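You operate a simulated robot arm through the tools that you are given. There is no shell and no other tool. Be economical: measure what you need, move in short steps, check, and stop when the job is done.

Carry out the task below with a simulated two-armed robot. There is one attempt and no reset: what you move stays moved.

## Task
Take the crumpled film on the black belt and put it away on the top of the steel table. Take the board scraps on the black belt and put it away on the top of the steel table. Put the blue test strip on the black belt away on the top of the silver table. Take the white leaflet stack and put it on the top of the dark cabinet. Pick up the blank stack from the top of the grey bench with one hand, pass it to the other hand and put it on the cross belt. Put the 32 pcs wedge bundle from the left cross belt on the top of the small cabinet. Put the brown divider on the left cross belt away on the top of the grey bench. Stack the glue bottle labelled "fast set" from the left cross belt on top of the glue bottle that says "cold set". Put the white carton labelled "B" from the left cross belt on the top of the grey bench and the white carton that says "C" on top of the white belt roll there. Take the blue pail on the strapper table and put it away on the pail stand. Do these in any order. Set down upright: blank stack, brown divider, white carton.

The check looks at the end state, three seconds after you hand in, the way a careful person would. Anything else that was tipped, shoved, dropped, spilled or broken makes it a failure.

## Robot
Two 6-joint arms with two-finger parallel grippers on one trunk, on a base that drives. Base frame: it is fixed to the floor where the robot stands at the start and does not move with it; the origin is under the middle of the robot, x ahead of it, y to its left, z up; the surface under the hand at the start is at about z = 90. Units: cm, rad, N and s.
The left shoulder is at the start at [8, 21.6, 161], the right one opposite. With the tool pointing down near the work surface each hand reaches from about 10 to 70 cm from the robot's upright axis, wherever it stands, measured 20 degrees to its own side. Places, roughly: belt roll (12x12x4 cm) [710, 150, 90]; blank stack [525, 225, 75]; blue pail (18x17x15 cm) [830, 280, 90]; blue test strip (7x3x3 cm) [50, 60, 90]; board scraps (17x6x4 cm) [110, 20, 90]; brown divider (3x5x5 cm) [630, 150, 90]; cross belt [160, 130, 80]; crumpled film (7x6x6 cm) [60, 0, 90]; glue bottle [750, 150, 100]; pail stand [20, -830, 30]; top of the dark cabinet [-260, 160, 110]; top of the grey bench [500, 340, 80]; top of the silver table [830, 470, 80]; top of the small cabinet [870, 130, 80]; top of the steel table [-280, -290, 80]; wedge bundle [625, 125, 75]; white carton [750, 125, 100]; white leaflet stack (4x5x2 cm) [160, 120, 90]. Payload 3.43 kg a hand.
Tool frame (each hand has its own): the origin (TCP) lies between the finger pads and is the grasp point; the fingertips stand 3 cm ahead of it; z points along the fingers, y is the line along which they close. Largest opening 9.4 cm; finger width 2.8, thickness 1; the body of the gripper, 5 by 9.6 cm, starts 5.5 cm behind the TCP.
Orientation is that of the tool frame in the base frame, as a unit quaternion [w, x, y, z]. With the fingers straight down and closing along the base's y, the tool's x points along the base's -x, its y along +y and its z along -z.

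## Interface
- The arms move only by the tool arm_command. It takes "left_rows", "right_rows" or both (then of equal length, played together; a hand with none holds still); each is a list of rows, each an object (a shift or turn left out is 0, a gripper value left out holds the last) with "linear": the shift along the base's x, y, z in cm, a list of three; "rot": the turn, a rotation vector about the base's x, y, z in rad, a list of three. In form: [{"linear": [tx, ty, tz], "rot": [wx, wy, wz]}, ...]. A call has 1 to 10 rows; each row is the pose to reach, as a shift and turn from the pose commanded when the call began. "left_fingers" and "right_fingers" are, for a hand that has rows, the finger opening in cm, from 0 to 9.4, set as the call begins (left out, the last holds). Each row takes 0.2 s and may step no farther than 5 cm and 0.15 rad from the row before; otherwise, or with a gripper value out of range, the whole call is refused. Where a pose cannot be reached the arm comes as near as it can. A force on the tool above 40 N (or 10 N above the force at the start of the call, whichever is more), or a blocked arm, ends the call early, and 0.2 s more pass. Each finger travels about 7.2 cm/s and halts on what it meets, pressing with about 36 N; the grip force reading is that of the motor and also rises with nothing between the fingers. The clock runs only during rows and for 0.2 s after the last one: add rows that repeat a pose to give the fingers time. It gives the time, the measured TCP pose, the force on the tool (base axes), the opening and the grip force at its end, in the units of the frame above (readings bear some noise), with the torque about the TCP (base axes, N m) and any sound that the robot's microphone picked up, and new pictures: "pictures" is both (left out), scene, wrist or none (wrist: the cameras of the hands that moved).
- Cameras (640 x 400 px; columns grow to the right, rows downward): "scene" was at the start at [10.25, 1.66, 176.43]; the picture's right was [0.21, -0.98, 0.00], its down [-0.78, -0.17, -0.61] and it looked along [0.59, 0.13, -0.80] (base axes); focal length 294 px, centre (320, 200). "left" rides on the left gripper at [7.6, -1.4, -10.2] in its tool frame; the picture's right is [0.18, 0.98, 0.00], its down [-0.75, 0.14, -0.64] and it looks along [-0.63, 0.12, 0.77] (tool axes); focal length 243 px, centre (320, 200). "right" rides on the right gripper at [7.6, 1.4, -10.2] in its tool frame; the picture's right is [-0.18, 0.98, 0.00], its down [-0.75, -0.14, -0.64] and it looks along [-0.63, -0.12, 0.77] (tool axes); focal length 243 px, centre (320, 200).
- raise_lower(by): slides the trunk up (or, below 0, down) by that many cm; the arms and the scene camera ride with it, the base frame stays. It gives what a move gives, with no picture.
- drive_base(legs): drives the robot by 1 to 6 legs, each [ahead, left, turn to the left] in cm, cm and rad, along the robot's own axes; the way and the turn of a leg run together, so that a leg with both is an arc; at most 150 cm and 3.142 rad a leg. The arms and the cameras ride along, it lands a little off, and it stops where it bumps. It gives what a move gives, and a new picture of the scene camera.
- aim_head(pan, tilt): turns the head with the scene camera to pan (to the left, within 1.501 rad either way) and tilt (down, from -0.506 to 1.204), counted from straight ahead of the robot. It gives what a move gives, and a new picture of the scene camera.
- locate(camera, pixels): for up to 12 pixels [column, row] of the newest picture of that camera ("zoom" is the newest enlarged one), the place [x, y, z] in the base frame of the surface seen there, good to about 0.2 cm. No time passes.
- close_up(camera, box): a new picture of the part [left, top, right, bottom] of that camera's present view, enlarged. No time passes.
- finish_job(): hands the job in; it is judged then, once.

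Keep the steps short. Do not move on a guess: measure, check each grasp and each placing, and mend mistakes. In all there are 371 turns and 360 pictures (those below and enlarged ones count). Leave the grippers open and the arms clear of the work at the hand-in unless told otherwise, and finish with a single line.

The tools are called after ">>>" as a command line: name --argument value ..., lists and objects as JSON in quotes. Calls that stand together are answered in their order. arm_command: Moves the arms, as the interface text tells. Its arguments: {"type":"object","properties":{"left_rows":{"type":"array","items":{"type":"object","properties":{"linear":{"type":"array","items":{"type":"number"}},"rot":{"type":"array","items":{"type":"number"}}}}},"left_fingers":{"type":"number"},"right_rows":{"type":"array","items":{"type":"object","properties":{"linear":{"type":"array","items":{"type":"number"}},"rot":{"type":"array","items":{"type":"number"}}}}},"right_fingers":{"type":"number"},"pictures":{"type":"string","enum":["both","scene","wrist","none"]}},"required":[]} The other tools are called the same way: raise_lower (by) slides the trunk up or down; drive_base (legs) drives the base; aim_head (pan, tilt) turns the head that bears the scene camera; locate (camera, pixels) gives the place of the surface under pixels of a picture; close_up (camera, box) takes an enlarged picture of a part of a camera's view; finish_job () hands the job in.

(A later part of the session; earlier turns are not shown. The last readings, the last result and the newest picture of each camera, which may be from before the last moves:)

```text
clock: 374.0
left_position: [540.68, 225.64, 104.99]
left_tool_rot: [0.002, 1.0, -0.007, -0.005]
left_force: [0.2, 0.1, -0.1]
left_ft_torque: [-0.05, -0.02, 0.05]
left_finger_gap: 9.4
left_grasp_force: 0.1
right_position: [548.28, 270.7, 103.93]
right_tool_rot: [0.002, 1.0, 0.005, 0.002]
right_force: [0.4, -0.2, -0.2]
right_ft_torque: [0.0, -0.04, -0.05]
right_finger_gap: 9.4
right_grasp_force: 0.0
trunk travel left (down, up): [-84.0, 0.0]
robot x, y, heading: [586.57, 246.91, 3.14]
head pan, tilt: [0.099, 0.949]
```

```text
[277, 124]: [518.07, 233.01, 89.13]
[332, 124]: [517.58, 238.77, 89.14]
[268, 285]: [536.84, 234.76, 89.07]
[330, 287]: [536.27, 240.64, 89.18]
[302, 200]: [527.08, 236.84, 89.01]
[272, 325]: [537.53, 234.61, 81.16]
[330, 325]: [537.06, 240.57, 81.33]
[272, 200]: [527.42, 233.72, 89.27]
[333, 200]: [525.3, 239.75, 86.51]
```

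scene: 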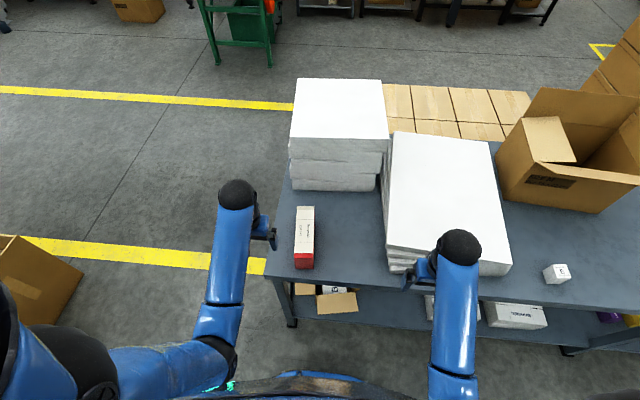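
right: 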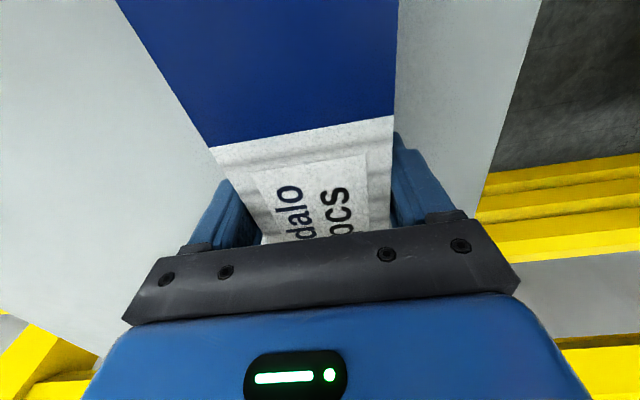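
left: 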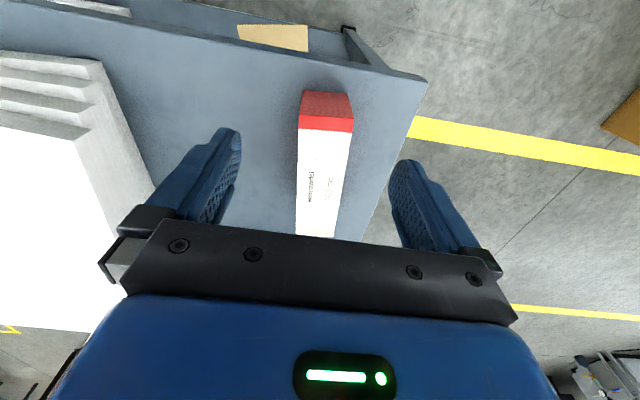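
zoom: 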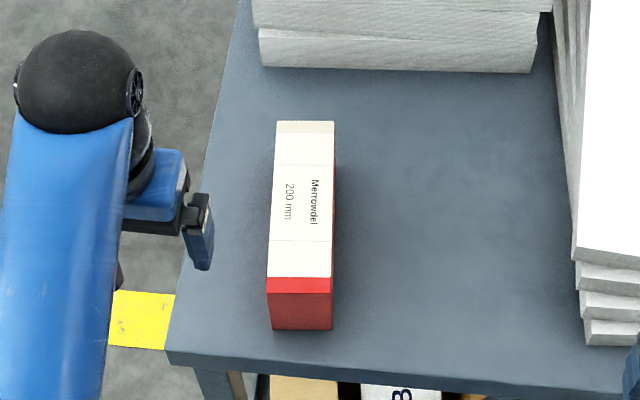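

Stack length 20 (x 517.8–537), axis yaw +0.096. The left hand will grip 6.5 cm from the near end at (530.9,237.2), z 84.8.

>>> arm_command --left_rows '[{"linear": [-3, 3.5, 0], "rot": [0, 0, 0.05]}, {"linear": [-6, 7, 0], "rot": [0, 0, 0.096]}, {"linear": [-9.8, 10, 0], "rot": [0, 0, 0.096]}, {"linear": [-9.8, 11.5, 0], "rot": [0, 0, 0.096]}, {"linear": [-9.8, 11.5, -5], "rot": [0, 0, 0.096]}, {"linear": [-9.8, 11.5, -10], "rot": [0, 0, 0.096]}]' --left_fingers 9.4 --pictures "wrist"

```text
clock: 375.4
left_position: [530.82, 237.28, 95.09]
left_tool_rot: [0.001, 0.999, 0.04, -0.004]
left_force: [0.4, -0.1, 0.1]
left_ft_torque: [-0.01, -0.02, -0.01]
left_finger_gap: 9.42
left_grasp_force: 0.0
right_position: [548.25, 270.75, 103.82]
right_tool_rot: [0.001, 1.0, 0.006, 0.003]
right_force: [-0.2, 0.8, 0.0]
right_ft_torque: [0.01, -0.01, -0.02]
right_finger_gap: 9.41
right_grasp_force: 0.1
trunk travel left (down, up): [-84.0, 0.0]
robot x, y, heading: [586.8, 247.67, 3.139]
head pan, tilt: [0.099, 0.949]
```

left: 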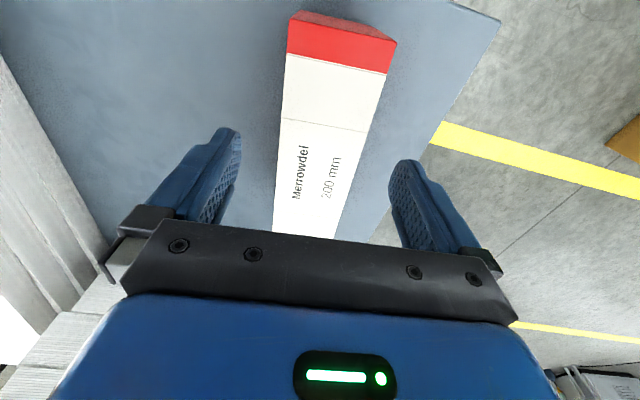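

>>> arm_command --left_rows '[{"linear": [0, 0, -3]}, {"linear": [0, 0, -6]}, {"linear": [0, 0, -9]}, {"linear": [0, 0, -10.2]}, {"linear": [0, 0, -10.2]}]' --pictures "wrist"

```text
clock: 376.6
left_position: [531.13, 237.03, 85.06]
left_tool_rot: [0.002, 0.999, 0.041, -0.004]
left_force: [0.1, 0.7, 0.0]
left_ft_torque: [0.0, -0.02, 0.0]
left_finger_gap: 9.4
left_grasp_force: 0.1
right_position: [548.25, 270.8, 103.9]
right_tool_rot: [0.002, 1.0, 0.005, 0.002]
right_force: [-0.1, 0.2, -0.1]
right_ft_torque: [0.0, 0.0, 0.03]
right_finger_gap: 9.38
right_grasp_force: 0.0
trunk travel left (down, up): [-84.0, 0.0]
robot x, y, heading: [586.45, 247.25, 3.134]
head pan, tilt: [0.099, 0.949]
```

left: 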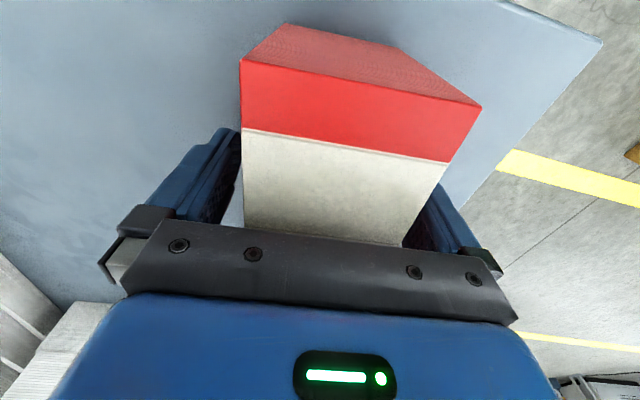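

>>> arm_command --left_rows '[{}, {}, {}, {}]' --left_fingers 4.5 --pictures "none"

>>> arm_command --left_rows '[{"linear": [0, 0, 2]}, {"linear": [0, 0, 5]}, {"linear": [0, 0, 9]}, {"linear": [0, 0, 13]}, {"linear": [0, 0, 17]}, {"linear": [0, 0, 19]}]' --pictures "both"

```text
clock: 377.6
left_position: [530.94, 237.06, 85.02]
left_tool_rot: [0.002, 0.999, 0.041, -0.004]
left_force: [-1.3, -1.9, 0.3]
left_ft_torque: [0.15, -0.23, 0.15]
left_finger_gap: 6.62
left_grasp_force: 35.9
right_position: [548.29, 270.74, 103.81]
right_tool_rot: [0.002, 1.0, 0.005, 0.002]
right_force: [0.6, -0.3, -0.3]
right_ft_torque: [0.0, 0.0, -0.02]
right_finger_gap: 9.38
right_grasp_force: 0.0
trunk travel left (down, up): [-84.0, 0.0]
robot x, y, heading: [586.35, 247.48, 3.134]
head pan, tilt: [0.099, 0.949]
```

```text
clock: 379.0
left_position: [530.91, 237.13, 104.08]
left_tool_rot: [0.002, 0.999, 0.04, -0.003]
left_force: [-0.1, -0.8, -7.5]
left_ft_torque: [0.05, -0.29, 0.01]
left_finger_gap: 6.66
left_grasp_force: 36.0
right_position: [548.26, 270.77, 103.71]
right_tool_rot: [0.001, 1.0, 0.005, 0.003]
right_force: [0.8, -0.3, -0.5]
right_ft_torque: [-0.02, 0.0, -0.03]
right_finger_gap: 9.4
right_grasp_force: 0.0
trunk travel left (down, up): [-84.0, 0.0]
robot x, y, heading: [586.35, 247.63, 3.136]
head pan, tilt: [0.099, 0.949]
```

scene: 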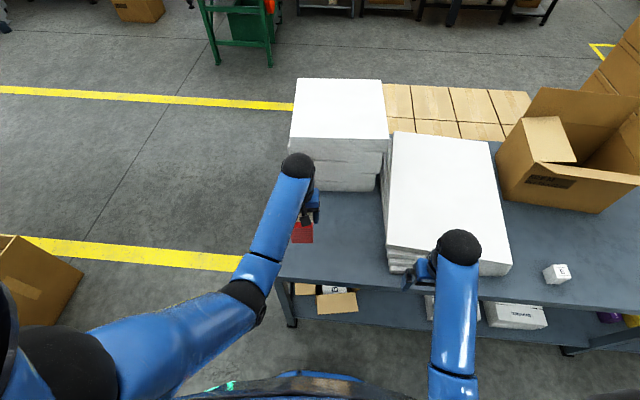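
left: 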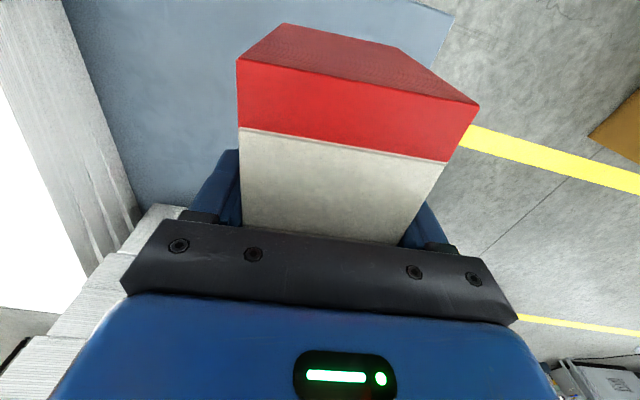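

Held level. I back away into free space and prepare the hand-over: left turns the bar crosswise.

>>> drive_base --legs '[[-60, 0, 0]]'

>>> arm_command --left_rows '[{"linear": [0, 0, -1], "rot": [0, 0, -0.15]}, {"linear": [0, 0.5, -2], "rot": [0, 0, -0.3]}, {"linear": [0, 1, -3], "rot": [0, 0, -0.45]}, {"linear": [0, 1.5, -4], "rot": [0, 0, -0.6]}, {"linear": [0, 2, -5], "rot": [0, 0, -0.75]}, {"linear": [0, 2.5, -6], "rot": [0, 0, -0.9]}, {"linear": [0, 3, -7], "rot": [0, 0, -1.05]}, {"linear": [0, 3.5, -8], "rot": [0, 0, -1.2]}, {"linear": [0, 4, -9], "rot": [0, 0, -1.35]}, {"linear": [0, 4, -9], "rot": [0, 0, -1.5]}]' --pictures "scene"

```text
clock: 382.4
left_position: [590.71, 237.08, 103.96]
left_tool_rot: [0.001, 0.999, 0.042, -0.002]
left_force: [-0.4, -0.2, -7.0]
left_ft_torque: [0.01, -0.32, -0.03]
left_finger_gap: 6.63
left_grasp_force: 36.3
right_position: [607.89, 270.54, 103.75]
right_tool_rot: [0.002, 1.0, 0.007, 0.003]
right_force: [0.4, 0.1, 0.0]
right_ft_torque: [0.0, 0.0, 0.0]
right_finger_gap: 9.39
right_grasp_force: 0.1
trunk travel left (down, up): [-84.0, 0.0]
robot x, y, heading: [646.4, 247.23, 3.14]
head pan, tilt: [0.099, 0.949]
```

scene: 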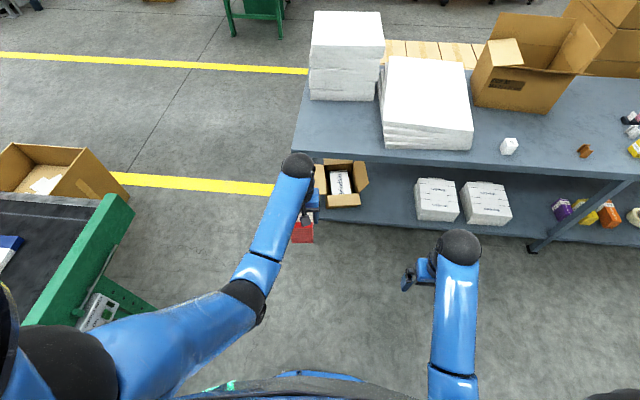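

```text
clock: 384.6
left_position: [590.76, 240.98, 94.94]
left_tool_rot: [-0.001, 0.759, -0.651, -0.003]
left_force: [-0.1, 0.2, -7.5]
left_ft_torque: [-0.27, -0.04, -0.01]
left_finger_gap: 6.63
left_grasp_force: 35.5
right_position: [608.03, 270.56, 103.97]
right_tool_rot: [0.002, 1.0, 0.007, 0.003]
right_force: [0.2, 0.1, -1.1]
right_ft_torque: [0.01, -0.02, -0.01]
right_finger_gap: 9.4
right_grasp_force: 0.1
trunk travel left (down, up): [-84.0, 0.0]
robot x, y, heading: [646.69, 247.2, 3.143]
head pan, tilt: [0.099, 0.949]
```

scene: 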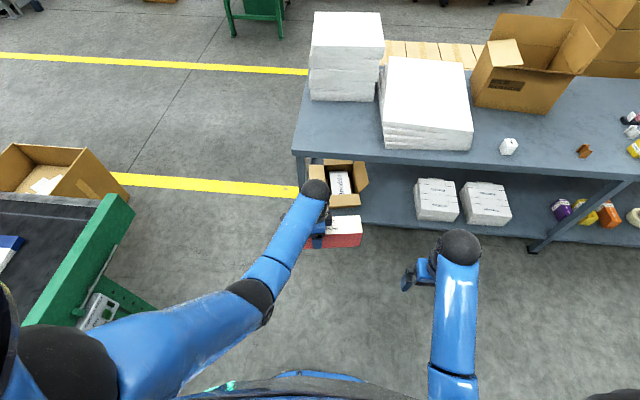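

Bar now crosswise. Next I turn left the last 0.15, and rotate the right hand +1.5 nearby.

>>> arm_command --left_rows '[{"rot": [0, 0, -0.05]}, {"rot": [0, 0, -0.1]}, {"rot": [0, 0, -0.15]}, {"rot": [0, 0, -0.15]}, {"rot": [0, 0, -0.15]}, {"rot": [0, 0, -0.15]}, {"rot": [0, 0, -0.15]}, {"rot": [0, 0, -0.15]}, {"rot": [0, 0, -0.15]}, {"rot": [0, 0, -0.15]}]' --right_rows '[{"linear": [-1.5, 0, 0], "rot": [0, 0, 0.15]}, {"linear": [-3, 0, 1], "rot": [0, 0, 0.3]}, {"linear": [-4.5, 0, 2], "rot": [0, 0, 0.45]}, {"linear": [-6, 0, 3], "rot": [0, 0, 0.6]}, {"linear": [-7.5, 0, 4], "rot": [0, 0, 0.75]}, {"linear": [-9, 0, 4], "rot": [0, 0, 0.9]}, {"linear": [-10.5, 0, 4], "rot": [0, 0, 1.05]}, {"linear": [-12, 0, 4], "rot": [0, 0, 1.2]}, {"linear": [-14, 0, 4], "rot": [0, 0, 1.35]}, {"linear": [-17, 0, 4], "rot": [0, 0, 1.5]}]' --right_fingers 9.4 --pictures "both"

```text
clock: 386.8
left_position: [590.85, 240.85, 94.9]
left_tool_rot: [-0.003, 0.709, -0.705, -0.002]
left_force: [0.5, 0.5, -7.1]
left_ft_torque: [-0.25, -0.01, -0.01]
left_finger_gap: 6.63
left_grasp_force: 36.1
right_position: [590.93, 270.44, 107.73]
right_tool_rot: [0.001, 0.726, 0.688, 0.004]
right_force: [0.2, 0.0, 0.3]
right_ft_torque: [0.04, -0.03, -0.02]
right_finger_gap: 9.39
right_grasp_force: 0.1
right hand out of reach, approached as far as the arm can: row 2, 3, 4, 5, 6, 7, 8, 9
trunk travel left (down, up): [-84.0, 0.0]
robot x, y, heading: [646.18, 247.43, 3.144]
head pan, tilt: [0.099, 0.949]
```

scene: 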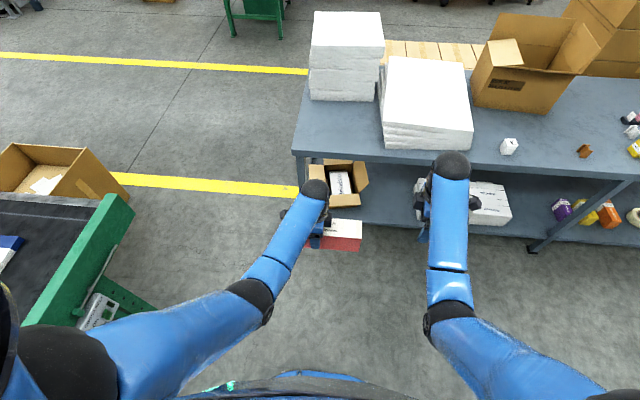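
right: 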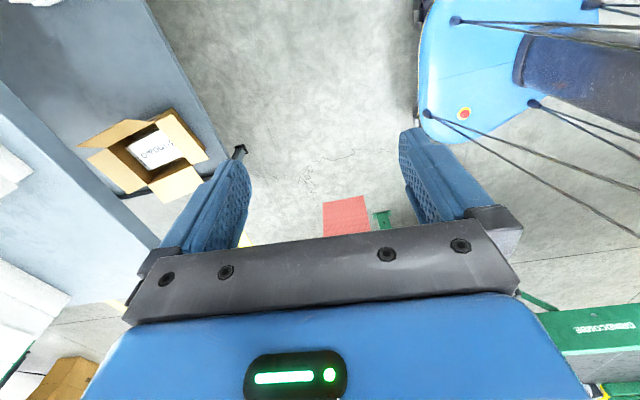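
left: 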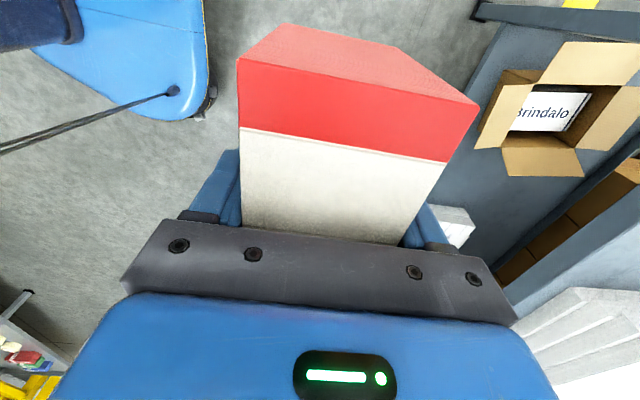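

>>> locate --camera "right" --pixels '[[324, 205], [366, 200], [325, 232], [370, 230], [345, 215]]'

>>> locate --camera "scene" --pixels '[[335, 222], [360, 222], [340, 235], [360, 235], [350, 226]]'

```text
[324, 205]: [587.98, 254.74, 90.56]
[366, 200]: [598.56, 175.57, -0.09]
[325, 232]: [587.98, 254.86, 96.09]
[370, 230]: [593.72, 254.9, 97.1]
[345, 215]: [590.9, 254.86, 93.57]
```

```text
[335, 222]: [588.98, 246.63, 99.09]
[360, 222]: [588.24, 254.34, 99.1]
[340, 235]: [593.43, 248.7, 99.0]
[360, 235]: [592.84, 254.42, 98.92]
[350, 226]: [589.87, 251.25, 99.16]
```

The bar end is at y 254.85. I tilt the right hand 0.35 outward and bring it over its grip point.

>>> arm_command --right_rows '[{"linear": [0, -3, 0], "rot": [-0.09, 0, 0.02]}, {"linear": [0, -7, 0], "rot": [-0.18, 0, 0.054]}, {"linear": [0, -11.5, 0], "rot": [-0.27, 0, 0.054]}, {"linear": [0, -15.5, 0], "rot": [-0.35, 0, 0.054]}, {"linear": [0, -15.5, 0], "rot": [-0.35, 0, 0.054]}]' --pictures "both"

```text
clock: 388.0
left_position: [590.81, 241.03, 95.01]
left_tool_rot: [-0.002, 0.709, -0.705, -0.003]
left_force: [0.5, 0.6, -7.9]
left_ft_torque: [-0.27, -0.04, 0.01]
left_finger_gap: 6.64
left_grasp_force: 36.3
right_position: [590.91, 255.09, 107.95]
right_tool_rot: [0.127, 0.698, 0.695, -0.117]
right_force: [-0.3, -0.5, -0.5]
right_ft_torque: [0.01, -0.01, -0.06]
right_finger_gap: 9.43
right_grasp_force: 0.0
trunk travel left (down, up): [-84.0, 0.0]
robot x, y, heading: [646.49, 247.22, 3.138]
head pan, tilt: [0.099, 0.949]
```

scene: 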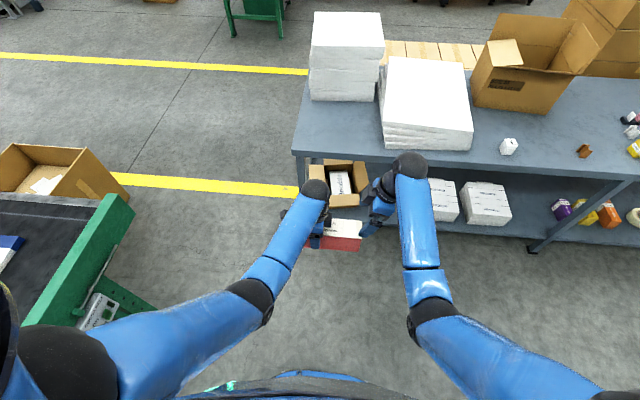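
right: 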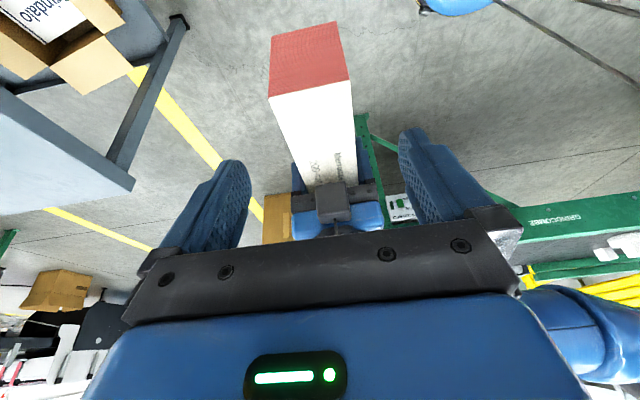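

>>> locate --camera "right" --pixels '[[335, 205], [335, 188], [345, 180], [352, 90], [280, 130], [325, 225]]'

```text
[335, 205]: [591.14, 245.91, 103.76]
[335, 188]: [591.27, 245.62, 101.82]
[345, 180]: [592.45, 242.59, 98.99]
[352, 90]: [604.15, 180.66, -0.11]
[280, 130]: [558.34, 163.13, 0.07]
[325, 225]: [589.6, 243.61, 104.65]
```

Clearance between the grippers is about 3 cm. I slide the right hand down along its axis onto the bar.

>>> arm_command --right_rows '[{"linear": [0, -1.1, -3]}, {"linear": [0, -2.3, -6]}, {"linear": [0, -3.4, -9]}, {"linear": [0, -4.6, -12.1]}, {"linear": [0, -4.6, -12.1]}]' --pictures "both"

```text
clock: 389.2
left_position: [590.84, 240.99, 94.97]
left_tool_rot: [-0.002, 0.708, -0.706, -0.003]
left_force: [0.4, -0.2, -7.8]
left_ft_torque: [-0.29, 0.0, -0.01]
left_finger_gap: 6.63
left_grasp_force: 36.2
right_position: [590.96, 250.49, 95.86]
right_tool_rot: [0.126, 0.698, 0.696, -0.117]
right_force: [0.3, 0.4, 0.6]
right_ft_torque: [-0.01, 0.0, -0.05]
right_finger_gap: 9.41
right_grasp_force: 0.0
trunk travel left (down, up): [-84.0, 0.0]
robot x, y, heading: [646.48, 247.38, 3.138]
head pan, tilt: [0.099, 0.949]
```

scene: 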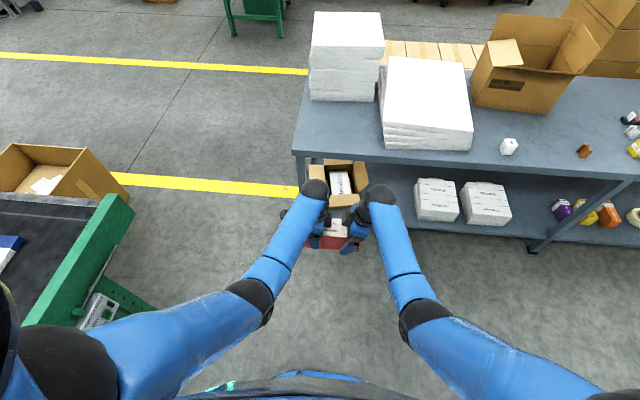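
right: 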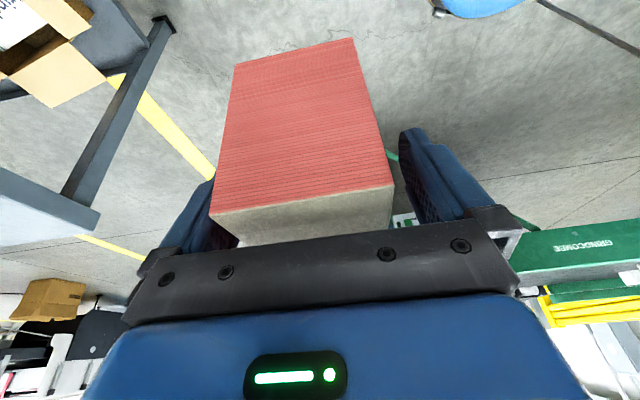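

The fingers straddle the bar. I close the right hand.

>>> arm_command --right_rows '[{}, {}, {}, {}]' --right_fingers 4.5 --pictures "none"

```text
clock: 390.2
left_position: [590.96, 241.0, 94.94]
left_tool_rot: [-0.002, 0.709, -0.705, -0.002]
left_force: [16.6, 1.4, 4.4]
left_ft_torque: [0.24, -0.6, -0.86]
left_finger_gap: 6.63
left_grasp_force: 36.3
right_position: [591.03, 250.59, 95.84]
right_tool_rot: [0.126, 0.697, 0.696, -0.118]
right_force: [-15.9, -1.0, -2.7]
right_ft_torque: [0.48, 0.72, -0.68]
right_finger_gap: 6.66
right_grasp_force: 36.2
trunk travel left (down, up): [-84.0, 0.0]
robot x, y, heading: [646.26, 247.6, 3.14]
head pan, tilt: [0.099, 0.949]
```

Both hold. I open the left and slide it out along the bar (-y).

>>> arm_command --left_rows '[{}, {}, {}]' --left_fingers 9.4 --pictures "none"

>>> arm_command --left_rows '[{"linear": [0, -3, 0]}, {"linear": [0, -7, 0]}, {"linear": [0, -11, 0]}, {"linear": [0, -15, 0]}]' --pictures "both"

```text
clock: 391.0
left_position: [590.79, 240.98, 95.02]
left_tool_rot: [-0.002, 0.709, -0.705, -0.003]
left_force: [0.8, -0.9, 0.1]
left_ft_torque: [0.0, -0.01, -0.02]
left_finger_gap: 9.4
left_grasp_force: 0.1
right_position: [591.13, 250.55, 95.82]
right_tool_rot: [0.128, 0.698, 0.696, -0.116]
right_force: [-0.7, 0.3, 0.1]
right_ft_torque: [0.43, 0.0, -0.03]
right_finger_gap: 6.66
right_grasp_force: 35.9
trunk travel left (down, up): [-84.0, 0.0]
robot x, y, heading: [646.96, 247.21, 3.147]
head pan, tilt: [0.099, 0.949]
```

```text
clock: 392.0
left_position: [590.95, 225.74, 95.03]
left_tool_rot: [-0.001, 0.709, -0.705, -0.003]
left_force: [0.2, -0.3, -0.4]
left_ft_torque: [0.01, 0.03, 0.0]
left_finger_gap: 9.43
left_grasp_force: 0.0
right_position: [590.98, 250.5, 95.91]
right_tool_rot: [0.126, 0.698, 0.695, -0.116]
right_force: [-0.6, -0.2, 0.0]
right_ft_torque: [0.46, -0.02, -0.01]
right_finger_gap: 6.64
right_grasp_force: 35.6
trunk travel left (down, up): [-84.0, 0.0]
robot x, y, heading: [646.43, 247.39, 3.144]
head pan, tilt: [0.099, 0.949]
```

scene: 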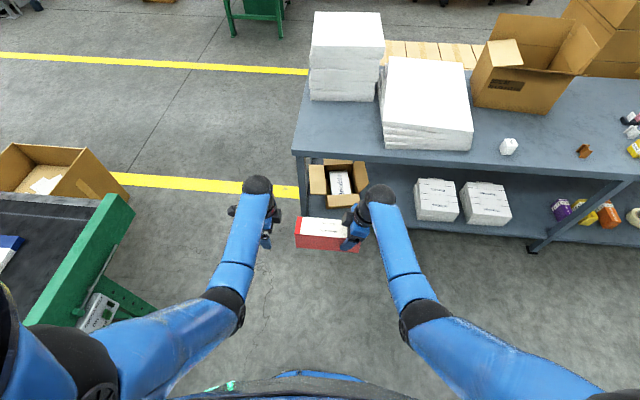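
left: 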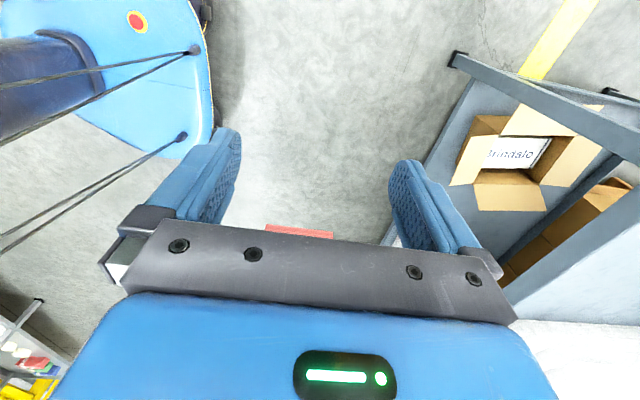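

Hand-over done. I measure the direct gap between bench end and the floor carton for the drive.

>>> locate --camera "scene" --pixels '[[128, 205], [88, 148], [10, 145], [300, 230], [298, 155], [200, 120], [130, 205], [220, 30], [285, 30], [45, 195]]'

>>> arm_command --left_rows '[{"linear": [1, 0, 2], "rot": [0, 0, 0.15]}, {"linear": [2, 0, 4], "rot": [0, 0, 0.3]}, {"linear": [4, 0, 6], "rot": [0, 0, 0.45]}, {"linear": [6, 0, 8], "rot": [0, 0, 0.6]}, {"linear": [8, 0, 8], "rot": [0, 0, 0.75]}, {"linear": [10, 0, 8], "rot": [0, 0, 0.9]}, {"linear": [12, 0, 8], "rot": [0, 0, 1.05]}, {"linear": [14, 0, 8], "rot": [0, 0, 1.2]}, {"linear": [16, 0, 8], "rot": [0, 0, 1.35]}, {"linear": [17, 0, 8], "rot": [0, 0, 1.5]}]' --pictures "none"

>>> aim_head --pan 0.3 --tilt 0.45

```text
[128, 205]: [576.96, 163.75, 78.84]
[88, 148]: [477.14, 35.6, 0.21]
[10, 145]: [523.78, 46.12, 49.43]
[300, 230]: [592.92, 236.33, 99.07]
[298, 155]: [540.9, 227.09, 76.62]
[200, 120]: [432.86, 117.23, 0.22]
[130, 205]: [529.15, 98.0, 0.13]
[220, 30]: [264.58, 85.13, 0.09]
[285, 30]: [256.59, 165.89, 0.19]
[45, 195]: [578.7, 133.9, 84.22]
```

```text
clock: 394.2
left_position: [607.79, 226.04, 103.08]
left_tool_rot: [0.001, 1.0, -0.031, -0.003]
left_force: [0.6, -0.8, 0.3]
left_ft_torque: [0.0, 0.03, 0.0]
left_finger_gap: 9.41
left_grasp_force: 0.0
right_position: [591.04, 250.63, 95.88]
right_tool_rot: [0.126, 0.697, 0.696, -0.116]
right_force: [-0.7, -0.3, -0.2]
right_ft_torque: [0.44, 0.02, 0.0]
right_finger_gap: 6.61
right_grasp_force: 36.0
trunk travel left (down, up): [-84.0, 0.0]
robot x, y, heading: [646.35, 247.66, 3.137]
head pan, tilt: [0.099, 0.949]
```

```text
clock: 395.1
left_position: [607.79, 226.04, 102.96]
left_tool_rot: [0.002, 0.999, -0.033, -0.002]
left_force: [0.2, 0.8, 0.3]
left_ft_torque: [0.02, 0.02, -0.01]
left_finger_gap: 9.39
left_grasp_force: 0.0
right_position: [590.95, 250.49, 95.7]
right_tool_rot: [0.127, 0.698, 0.696, -0.116]
right_force: [0.0, 0.0, -0.9]
right_ft_torque: [0.41, 0.01, 0.01]
right_finger_gap: 6.64
right_grasp_force: 36.2
trunk travel left (down, up): [-84.0, 0.0]
robot x, y, heading: [646.03, 247.24, 3.138]
head pan, tilt: [0.3, 0.45]
```

scene: 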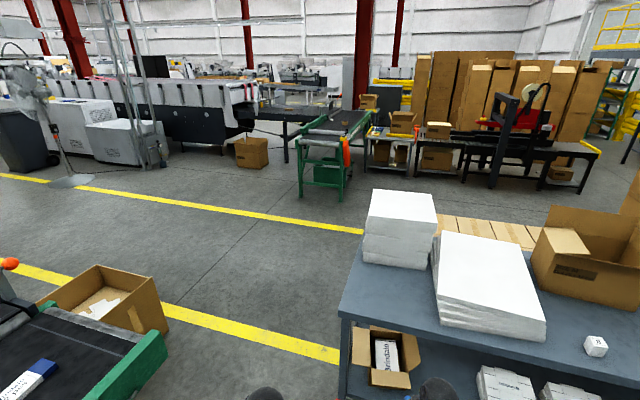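

The gap here is tight, so I take the known route north around the bench.

>>> drive_base --legs '[[0, -134, 0], [0, -134, 0], [105, 0, 0], [130, 22, 0], [100, 0, 0]]'

```text
clock: 424.2
left_position: [271.98, 470.49, 102.99]
left_tool_rot: [0.002, 1.0, -0.03, -0.004]
left_force: [-0.3, -1.0, -0.5]
left_ft_torque: [0.01, 0.01, 0.01]
left_finger_gap: 9.41
left_grasp_force: 0.1
right_position: [255.1, 494.98, 95.86]
right_tool_rot: [0.127, 0.695, 0.698, -0.116]
right_force: [0.4, -0.5, 0.5]
right_ft_torque: [0.41, 0.0, -0.01]
right_finger_gap: 6.62
right_grasp_force: 35.8
trunk travel left (down, up): [-84.0, 0.0]
robot x, y, heading: [310.62, 491.93, -3.135]
head pan, tilt: [0.3, 0.45]
```

scene: 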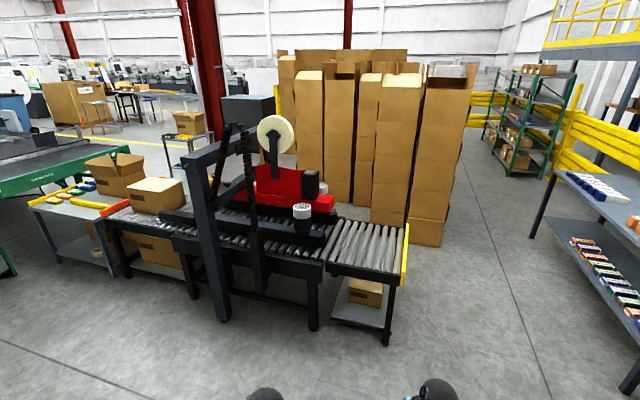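

>>> drive_base --legs '[[-15, 130, 0], [0, 130, -0.006]]'

>>> aim_head --pan 0.5 --tilt 0.7

```text
clock: 437.0
left_position: [288.75, 209.76, 103.02]
left_tool_rot: [0.002, 0.999, -0.033, -0.002]
left_force: [0.6, 0.7, -0.1]
left_ft_torque: [0.01, -0.02, -0.01]
left_finger_gap: 9.4
left_grasp_force: 0.1
right_position: [272.09, 234.24, 95.83]
right_tool_rot: [0.127, 0.698, 0.696, -0.116]
right_force: [-0.8, 0.8, 0.0]
right_ft_torque: [0.43, 0.03, 0.01]
right_finger_gap: 6.63
right_grasp_force: 36.9
trunk travel left (down, up): [-84.0, 0.0]
robot x, y, heading: [327.61, 230.78, 3.139]
head pan, tilt: [0.3, 0.45]
```

scene: 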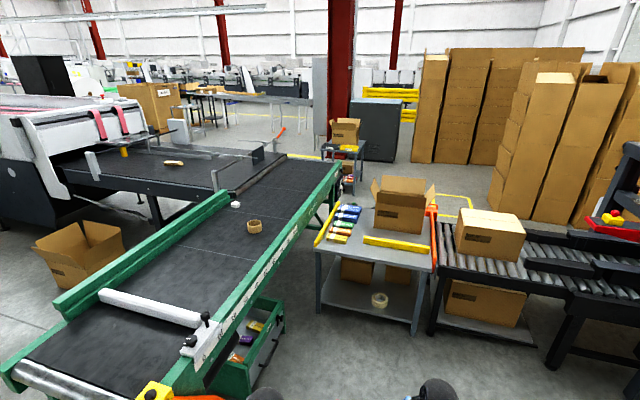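

```text
clock: 437.7
left_position: [288.79, 209.58, 102.99]
left_tool_rot: [0.002, 0.999, -0.034, -0.002]
left_force: [-0.6, 0.9, 0.0]
left_ft_torque: [0.0, 0.0, -0.01]
left_finger_gap: 9.42
left_grasp_force: 0.1
right_position: [272.04, 234.15, 95.79]
right_tool_rot: [0.127, 0.698, 0.695, -0.115]
right_force: [0.7, -0.5, 0.3]
right_ft_torque: [0.45, -0.02, -0.01]
right_finger_gap: 6.64
right_grasp_force: 35.6
trunk travel left (down, up): [-84.0, 0.0]
robot x, y, heading: [327.21, 230.54, 3.143]
head pan, tilt: [0.499, 0.7]
```

scene: 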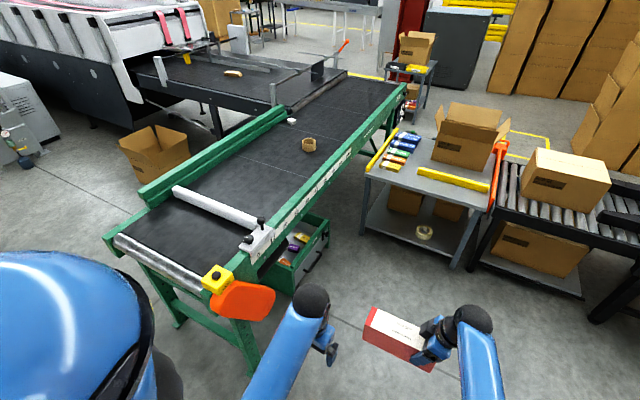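

>>> locate --camera "scene" --pixels '[[160, 265], [115, 237], [215, 280], [180, 215], [240, 230], [175, 190], [250, 215], [215, 190], [158, 150], [150, 210], [245, 310], [290, 150]]'

```text
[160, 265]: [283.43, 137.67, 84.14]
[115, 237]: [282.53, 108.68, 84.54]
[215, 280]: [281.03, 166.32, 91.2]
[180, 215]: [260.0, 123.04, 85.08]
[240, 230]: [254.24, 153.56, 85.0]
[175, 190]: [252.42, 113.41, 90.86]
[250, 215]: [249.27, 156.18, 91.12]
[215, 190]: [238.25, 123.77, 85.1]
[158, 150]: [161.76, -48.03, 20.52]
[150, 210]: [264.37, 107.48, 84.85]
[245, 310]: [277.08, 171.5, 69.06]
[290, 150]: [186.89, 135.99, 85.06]
```

Belt surface is z 85.05; free zone between stop bar (x≈255) and end roller (x≈283). I raise the bar 7 and strafe to y≈137.

>>> arm_command --right_rows '[{"linear": [0, 0, 3.5]}, {"linear": [0, 0, 7]}]' --pictures "none"

>>> drive_base --legs '[[0, 93.5, 0]]'

>>> aim_head --pan 0.0 --tilt 0.9

```text
clock: 438.3
left_position: [288.82, 209.6, 103.06]
left_tool_rot: [0.001, 0.999, -0.034, -0.003]
left_force: [-0.4, 0.2, -0.7]
left_ft_torque: [0.0, -0.01, 0.02]
left_finger_gap: 9.4
left_grasp_force: 0.1
right_position: [272.28, 234.09, 102.8]
right_tool_rot: [0.126, 0.698, 0.695, -0.115]
right_force: [-0.6, 0.6, -7.8]
right_ft_torque: [0.44, 0.01, 0.01]
right_finger_gap: 6.63
right_grasp_force: 36.0
trunk travel left (down, up): [-84.0, 0.0]
robot x, y, heading: [327.42, 231.09, 3.141]
head pan, tilt: [0.499, 0.7]
```

```text
clock: 443.2
left_position: [287.69, 116.82, 103.09]
left_tool_rot: [0.001, 0.999, -0.039, -0.003]
left_force: [-0.4, -0.8, 0.0]
left_ft_torque: [0.0, 0.02, 0.01]
left_finger_gap: 9.4
left_grasp_force: 0.0
right_position: [271.39, 141.65, 102.75]
right_tool_rot: [0.126, 0.702, 0.691, -0.116]
right_force: [-0.3, 0.6, -7.0]
right_ft_torque: [0.43, 0.01, -0.01]
right_finger_gap: 6.62
right_grasp_force: 36.1
trunk travel left (down, up): [-84.0, 0.0]
robot x, y, heading: [326.36, 137.28, 3.127]
head pan, tilt: [0.499, 0.7]
```

scene: 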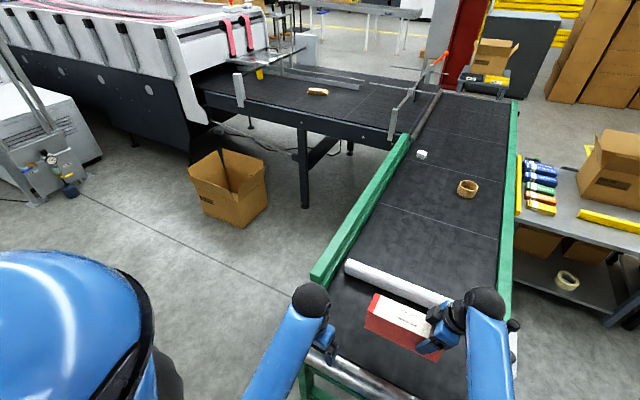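

```text
clock: 444.1
left_position: [287.76, 116.61, 103.0]
left_tool_rot: [0.0, 0.999, -0.039, -0.003]
left_force: [-0.1, 0.3, 0.7]
left_ft_torque: [0.03, -0.01, -0.01]
left_finger_gap: 9.4
left_grasp_force: 0.0
right_position: [271.36, 141.39, 102.81]
right_tool_rot: [0.125, 0.703, 0.691, -0.116]
right_force: [-0.6, -1.5, -8.1]
right_ft_torque: [0.44, -0.02, -0.01]
right_finger_gap: 6.64
right_grasp_force: 35.8
trunk travel left (down, up): [-84.0, 0.0]
robot x, y, heading: [326.57, 137.25, 3.129]
head pan, tilt: [0.0, 0.901]
```

scene: 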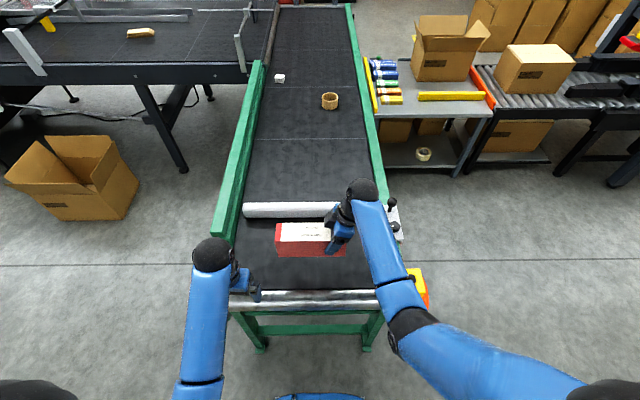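

>>> arm_command --right_rows '[{"linear": [-1.5, 0, -4]}, {"linear": [-2.5, 0, -8]}, {"linear": [-2.5, 0, -10.8]}, {"linear": [-2.5, 0, -11.4]}]' --pictures "both"

```text
clock: 445.1
left_position: [287.85, 116.79, 102.94]
left_tool_rot: [0.002, 0.999, -0.04, -0.003]
left_force: [0.1, -0.4, 0.2]
left_ft_torque: [-0.01, -0.01, -0.01]
left_finger_gap: 9.4
left_grasp_force: 0.1
right_position: [268.87, 141.42, 91.28]
right_tool_rot: [0.125, 0.702, 0.691, -0.117]
right_force: [-0.3, -0.8, -8.4]
right_ft_torque: [0.46, 0.01, 0.01]
right_finger_gap: 6.61
right_grasp_force: 36.2
trunk travel left (down, up): [-84.0, 0.0]
robot x, y, heading: [326.74, 137.37, 3.127]
head pan, tilt: [0.0, 0.901]
```

scene: 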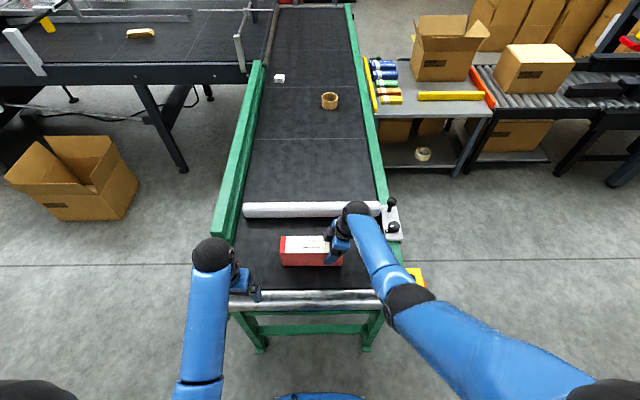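
right: 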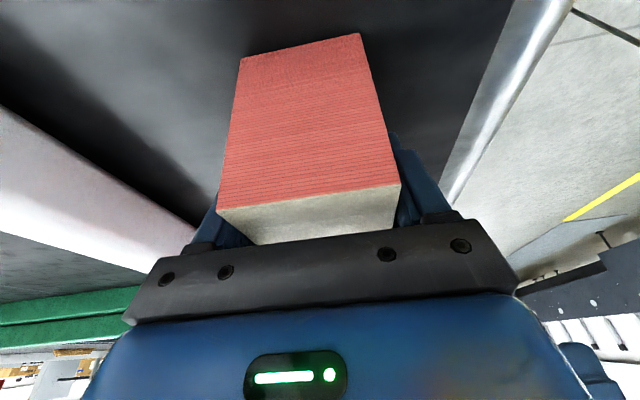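

>>> arm_command --right_rows '[{"linear": [0, 0, -0.3]}, {"linear": [0, 0, -0.5]}]' --pictures "none"

```text
clock: 445.8
left_position: [287.9, 116.76, 103.25]
left_tool_rot: [0.001, 0.999, -0.04, -0.004]
left_force: [-0.6, 0.5, 0.0]
left_ft_torque: [-0.02, 0.02, -0.05]
left_finger_gap: 9.41
left_grasp_force: 0.1
right_position: [268.96, 141.58, 90.99]
right_tool_rot: [0.124, 0.702, 0.691, -0.118]
right_force: [2.6, 5.9, 5.9]
right_ft_torque: [-1.21, 0.3, 0.22]
right_finger_gap: 6.67
right_grasp_force: 36.0
trunk travel left (down, up): [-84.0, 0.0]
robot x, y, heading: [326.84, 137.59, 3.121]
head pan, tilt: [0.0, 0.901]
```

Contact made. I open and back out along the tool axis.

>>> arm_command --right_rows '[{}, {}, {}]' --right_fingers 9.4 --pictures "none"

>>> arm_command --right_rows '[{"linear": [0, 1.1, 3]}, {"linear": [0, 2.2, 6]}, {"linear": [0, 3.3, 9]}, {"linear": [0, 4.4, 12]}]' --pictures "both"

```text
clock: 446.6
left_position: [287.79, 116.77, 103.06]
left_tool_rot: [0.002, 0.999, -0.039, -0.004]
left_force: [0.0, -0.6, 0.4]
left_ft_torque: [-0.04, 0.02, 0.02]
left_finger_gap: 9.38
left_grasp_force: 0.0
right_position: [268.67, 141.5, 90.91]
right_tool_rot: [0.125, 0.703, 0.691, -0.116]
right_force: [0.3, -0.2, 0.2]
right_ft_torque: [0.0, -0.03, -0.03]
right_finger_gap: 9.44
right_grasp_force: 0.0
trunk travel left (down, up): [-84.0, 0.0]
robot x, y, heading: [326.32, 137.57, 3.127]
head pan, tilt: [0.0, 0.901]
```

```text
clock: 447.6
left_position: [287.9, 116.64, 103.04]
left_tool_rot: [0.002, 0.999, -0.039, -0.004]
left_force: [0.0, -0.4, 0.5]
left_ft_torque: [-0.04, 0.0, 0.01]
left_finger_gap: 9.41
left_grasp_force: 0.0
right_position: [268.93, 145.78, 102.92]
right_tool_rot: [0.125, 0.702, 0.691, -0.117]
right_force: [-0.1, -0.5, 0.0]
right_ft_torque: [0.0, -0.01, -0.02]
right_finger_gap: 9.39
right_grasp_force: 0.0
trunk travel left (down, up): [-84.0, 0.0]
robot x, y, heading: [326.63, 137.63, 3.133]
head pan, tilt: [0.0, 0.901]
```

scene: 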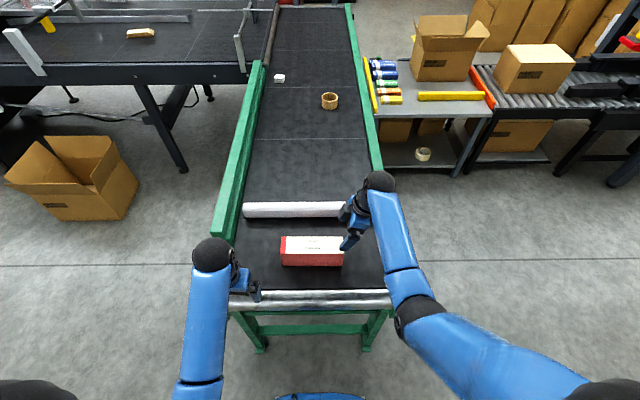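
right: 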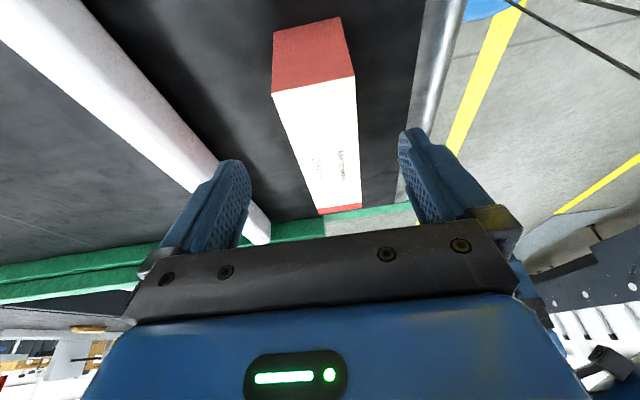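

The blank stack stands on the cross belt. I straighten the right hand in two moves.

>>> arm_command --right_rows '[{"linear": [0, 1, 2], "rot": [0.12, 0, 0]}, {"linear": [0, 2, 3], "rot": [0.24, 0, 0]}, {"linear": [0, 3, 3], "rot": [0.34, 0, 0]}]' --pictures "none"

>>> arm_command --right_rows '[{"linear": [1, 2, 0], "rot": [0, 0, -0.15]}, {"linear": [3, 4, 0], "rot": [0, 0, -0.3]}, {"linear": [5, 6, 0], "rot": [0, 0, -0.45]}, {"linear": [7, 6, 0], "rot": [0, 0, -0.6]}, {"linear": [9, 6, 0], "rot": [0, 0, -0.75]}, {"linear": [11, 6, 0], "rot": [0, 0, -0.9]}, {"linear": [13, 6, 0], "rot": [0, 0, -1.05]}, {"linear": [15, 6, 0], "rot": [0, 0, -1.2]}, {"linear": [17, 6, 0], "rot": [0, 0, -1.35]}, {"linear": [19, 6, -1], "rot": [0, 0, -1.5]}]' --pictures "none"

```text
clock: 448.4
left_position: [287.87, 116.76, 102.99]
left_tool_rot: [0.002, 0.999, -0.039, -0.004]
left_force: [-0.1, -0.2, -0.4]
left_ft_torque: [0.0, -0.01, -0.01]
left_finger_gap: 9.4
left_grasp_force: 0.0
right_position: [268.92, 148.87, 105.98]
right_tool_rot: [0.005, 0.714, 0.7, 0.002]
right_force: [-0.1, 0.5, -0.4]
right_ft_torque: [-0.02, 0.0, -0.02]
right_finger_gap: 9.39
right_grasp_force: 0.0
trunk travel left (down, up): [-84.0, 0.0]
robot x, y, heading: [326.37, 137.21, 3.129]
head pan, tilt: [0.0, 0.901]
```

```text
clock: 450.6
left_position: [287.81, 116.59, 103.1]
left_tool_rot: [0.002, 0.999, -0.04, -0.003]
left_force: [0.2, -0.1, 0.2]
left_ft_torque: [0.02, 0.01, 0.0]
left_finger_gap: 9.39
left_grasp_force: 0.1
right_position: [287.96, 154.86, 104.31]
right_tool_rot: [0.004, 1.0, 0.026, -0.004]
right_force: [0.1, -0.5, -0.3]
right_ft_torque: [0.0, -0.02, -0.01]
right_finger_gap: 9.4
right_grasp_force: 0.1
right hand out of reach, approached as far as the arm can: row 6, 7, 8, 9, 10
trunk travel left (down, up): [-84.0, 0.0]
robot x, y, heading: [326.64, 137.4, 3.131]
head pan, tilt: [0.0, 0.901]
```

>>> locate --camera "scene" --pixels '[[140, 70], [240, 72], [30, 70], [140, 34], [280, 78], [135, 185], [125, 218], [15, 180], [80, 140], [240, 130], [215, 210], [330, 100]]'

```text
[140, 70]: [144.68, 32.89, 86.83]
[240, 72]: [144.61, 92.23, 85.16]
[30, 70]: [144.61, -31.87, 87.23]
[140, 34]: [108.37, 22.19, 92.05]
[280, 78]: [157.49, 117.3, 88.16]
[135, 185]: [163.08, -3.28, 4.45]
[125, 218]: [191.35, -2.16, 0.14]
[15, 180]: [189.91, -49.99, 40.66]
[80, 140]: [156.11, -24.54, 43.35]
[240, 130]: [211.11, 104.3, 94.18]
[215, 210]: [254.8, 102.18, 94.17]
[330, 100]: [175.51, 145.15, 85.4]
```

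I drive around into the nook between the belts, stopping at about (205,60).

>>> drive_base --legs '[[0, 77, 0.01], [120, 0, 0]]'

>>> aim_head --pan -0.3 --tilt 0.8

```text
clock: 460.4
left_position: [167.62, 40.96, 103.09]
left_tool_rot: [0.001, 0.999, -0.037, -0.004]
left_force: [1.0, 0.1, -0.3]
left_ft_torque: [-0.01, 0.02, -0.05]
left_finger_gap: 9.4
left_grasp_force: 0.0
right_position: [167.45, 79.05, 104.24]
right_tool_rot: [0.005, 1.0, 0.03, -0.005]
right_force: [-0.1, -0.2, 0.0]
right_ft_torque: [0.03, 0.01, -0.01]
right_finger_gap: 9.42
right_grasp_force: 0.1
trunk travel left (down, up): [-84.0, 0.0]
robot x, y, heading: [206.12, 61.92, 3.132]
head pan, tilt: [0.0, 0.901]
```

scene: 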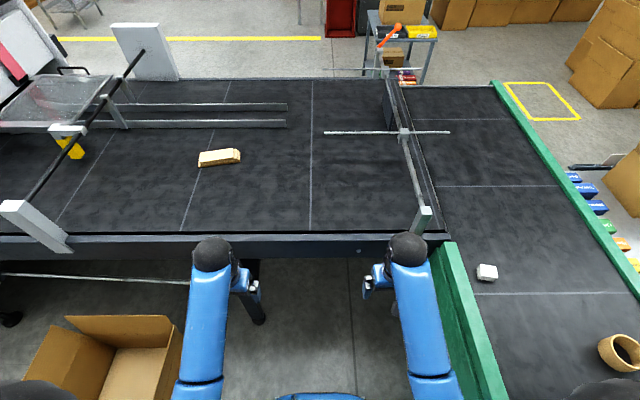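

```text
clock: 461.1
left_position: [167.58, 40.92, 102.97]
left_tool_rot: [0.001, 0.999, -0.037, -0.003]
left_force: [0.0, -0.8, 0.3]
left_ft_torque: [-0.01, 0.01, 0.02]
left_finger_gap: 9.4
left_grasp_force: 0.1
right_position: [167.39, 79.03, 104.39]
right_tool_rot: [0.005, 1.0, 0.03, -0.003]
right_force: [-0.4, 0.0, 0.1]
right_ft_torque: [0.03, 0.04, 0.03]
right_finger_gap: 9.41
right_grasp_force: 0.0
trunk travel left (down, up): [-84.0, 0.0]
robot x, y, heading: [206.17, 61.75, 3.136]
head pan, tilt: [-0.3, 0.799]
```

scene: 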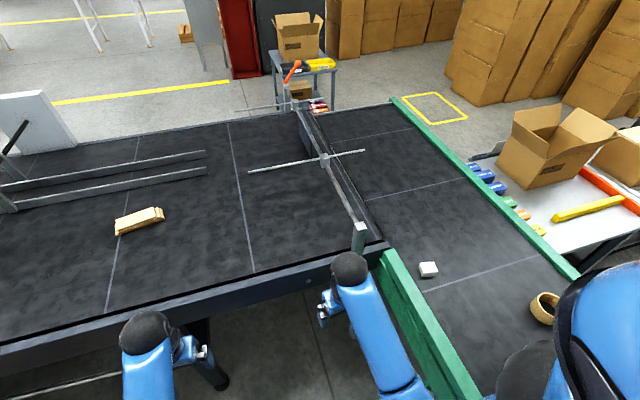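

First the leaflet at (429,269). I measure it, then turn right toward it.

>>> locate --camera "scene" --pixels '[[429, 266], [420, 270], [437, 270], [430, 262], [360, 225], [139, 222], [362, 250]]'

>>> drive_base --legs '[[0, 0, -0.72], [14, 11, 0]]'

>>> aim_head --pan -0.3 --tilt 0.95

```text
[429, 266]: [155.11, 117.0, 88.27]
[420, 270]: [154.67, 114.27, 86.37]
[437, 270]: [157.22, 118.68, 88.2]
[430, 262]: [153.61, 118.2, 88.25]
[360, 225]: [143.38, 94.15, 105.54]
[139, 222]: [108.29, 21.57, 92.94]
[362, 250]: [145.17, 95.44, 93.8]
```

```text
clock: 464.6
left_position: [145.93, 72.31, 103.24]
left_tool_rot: [0.0, 0.924, -0.383, -0.005]
left_force: [0.7, 0.0, 0.0]
left_ft_torque: [0.01, 0.05, 0.01]
left_finger_gap: 9.41
left_grasp_force: 0.1
right_position: [170.84, 101.27, 104.3]
right_tool_rot: [0.003, 0.947, -0.321, -0.006]
right_force: [0.0, 0.6, 0.4]
right_ft_torque: [0.0, 0.04, -0.01]
right_finger_gap: 9.41
right_grasp_force: 0.1
trunk travel left (down, up): [-84.0, 0.0]
robot x, y, heading: [188.93, 62.74, 2.417]
head pan, tilt: [-0.3, 0.799]
```

scene: 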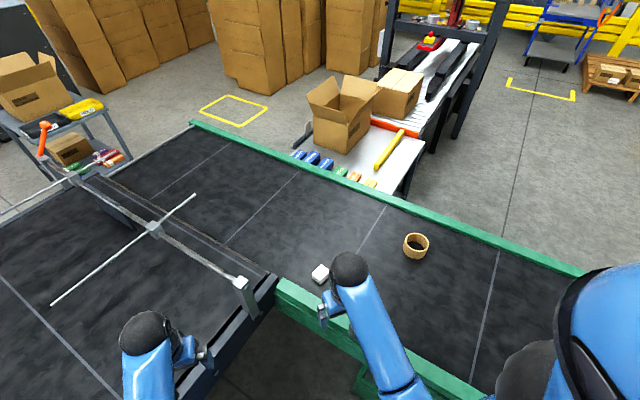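

```text
clock: 465.2
left_position: [145.87, 72.31, 103.18]
left_tool_rot: [0.0, 0.923, -0.384, -0.004]
left_force: [0.5, 0.5, -0.4]
left_ft_torque: [0.02, 0.0, -0.03]
left_finger_gap: 9.39
left_grasp_force: 0.0
right_position: [170.64, 101.28, 104.35]
right_tool_rot: [0.003, 0.947, -0.322, -0.005]
right_force: [-0.8, 0.0, 0.0]
right_ft_torque: [0.01, 0.02, -0.02]
right_finger_gap: 9.4
right_grasp_force: 0.1
trunk travel left (down, up): [-84.0, 0.0]
robot x, y, heading: [188.57, 62.76, 2.419]
head pan, tilt: [-0.3, 0.949]
```

scene: 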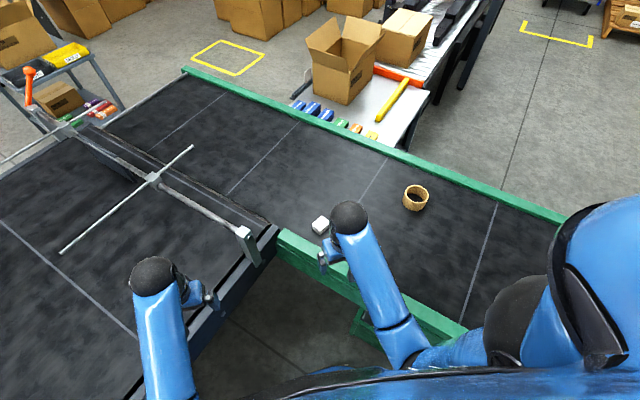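

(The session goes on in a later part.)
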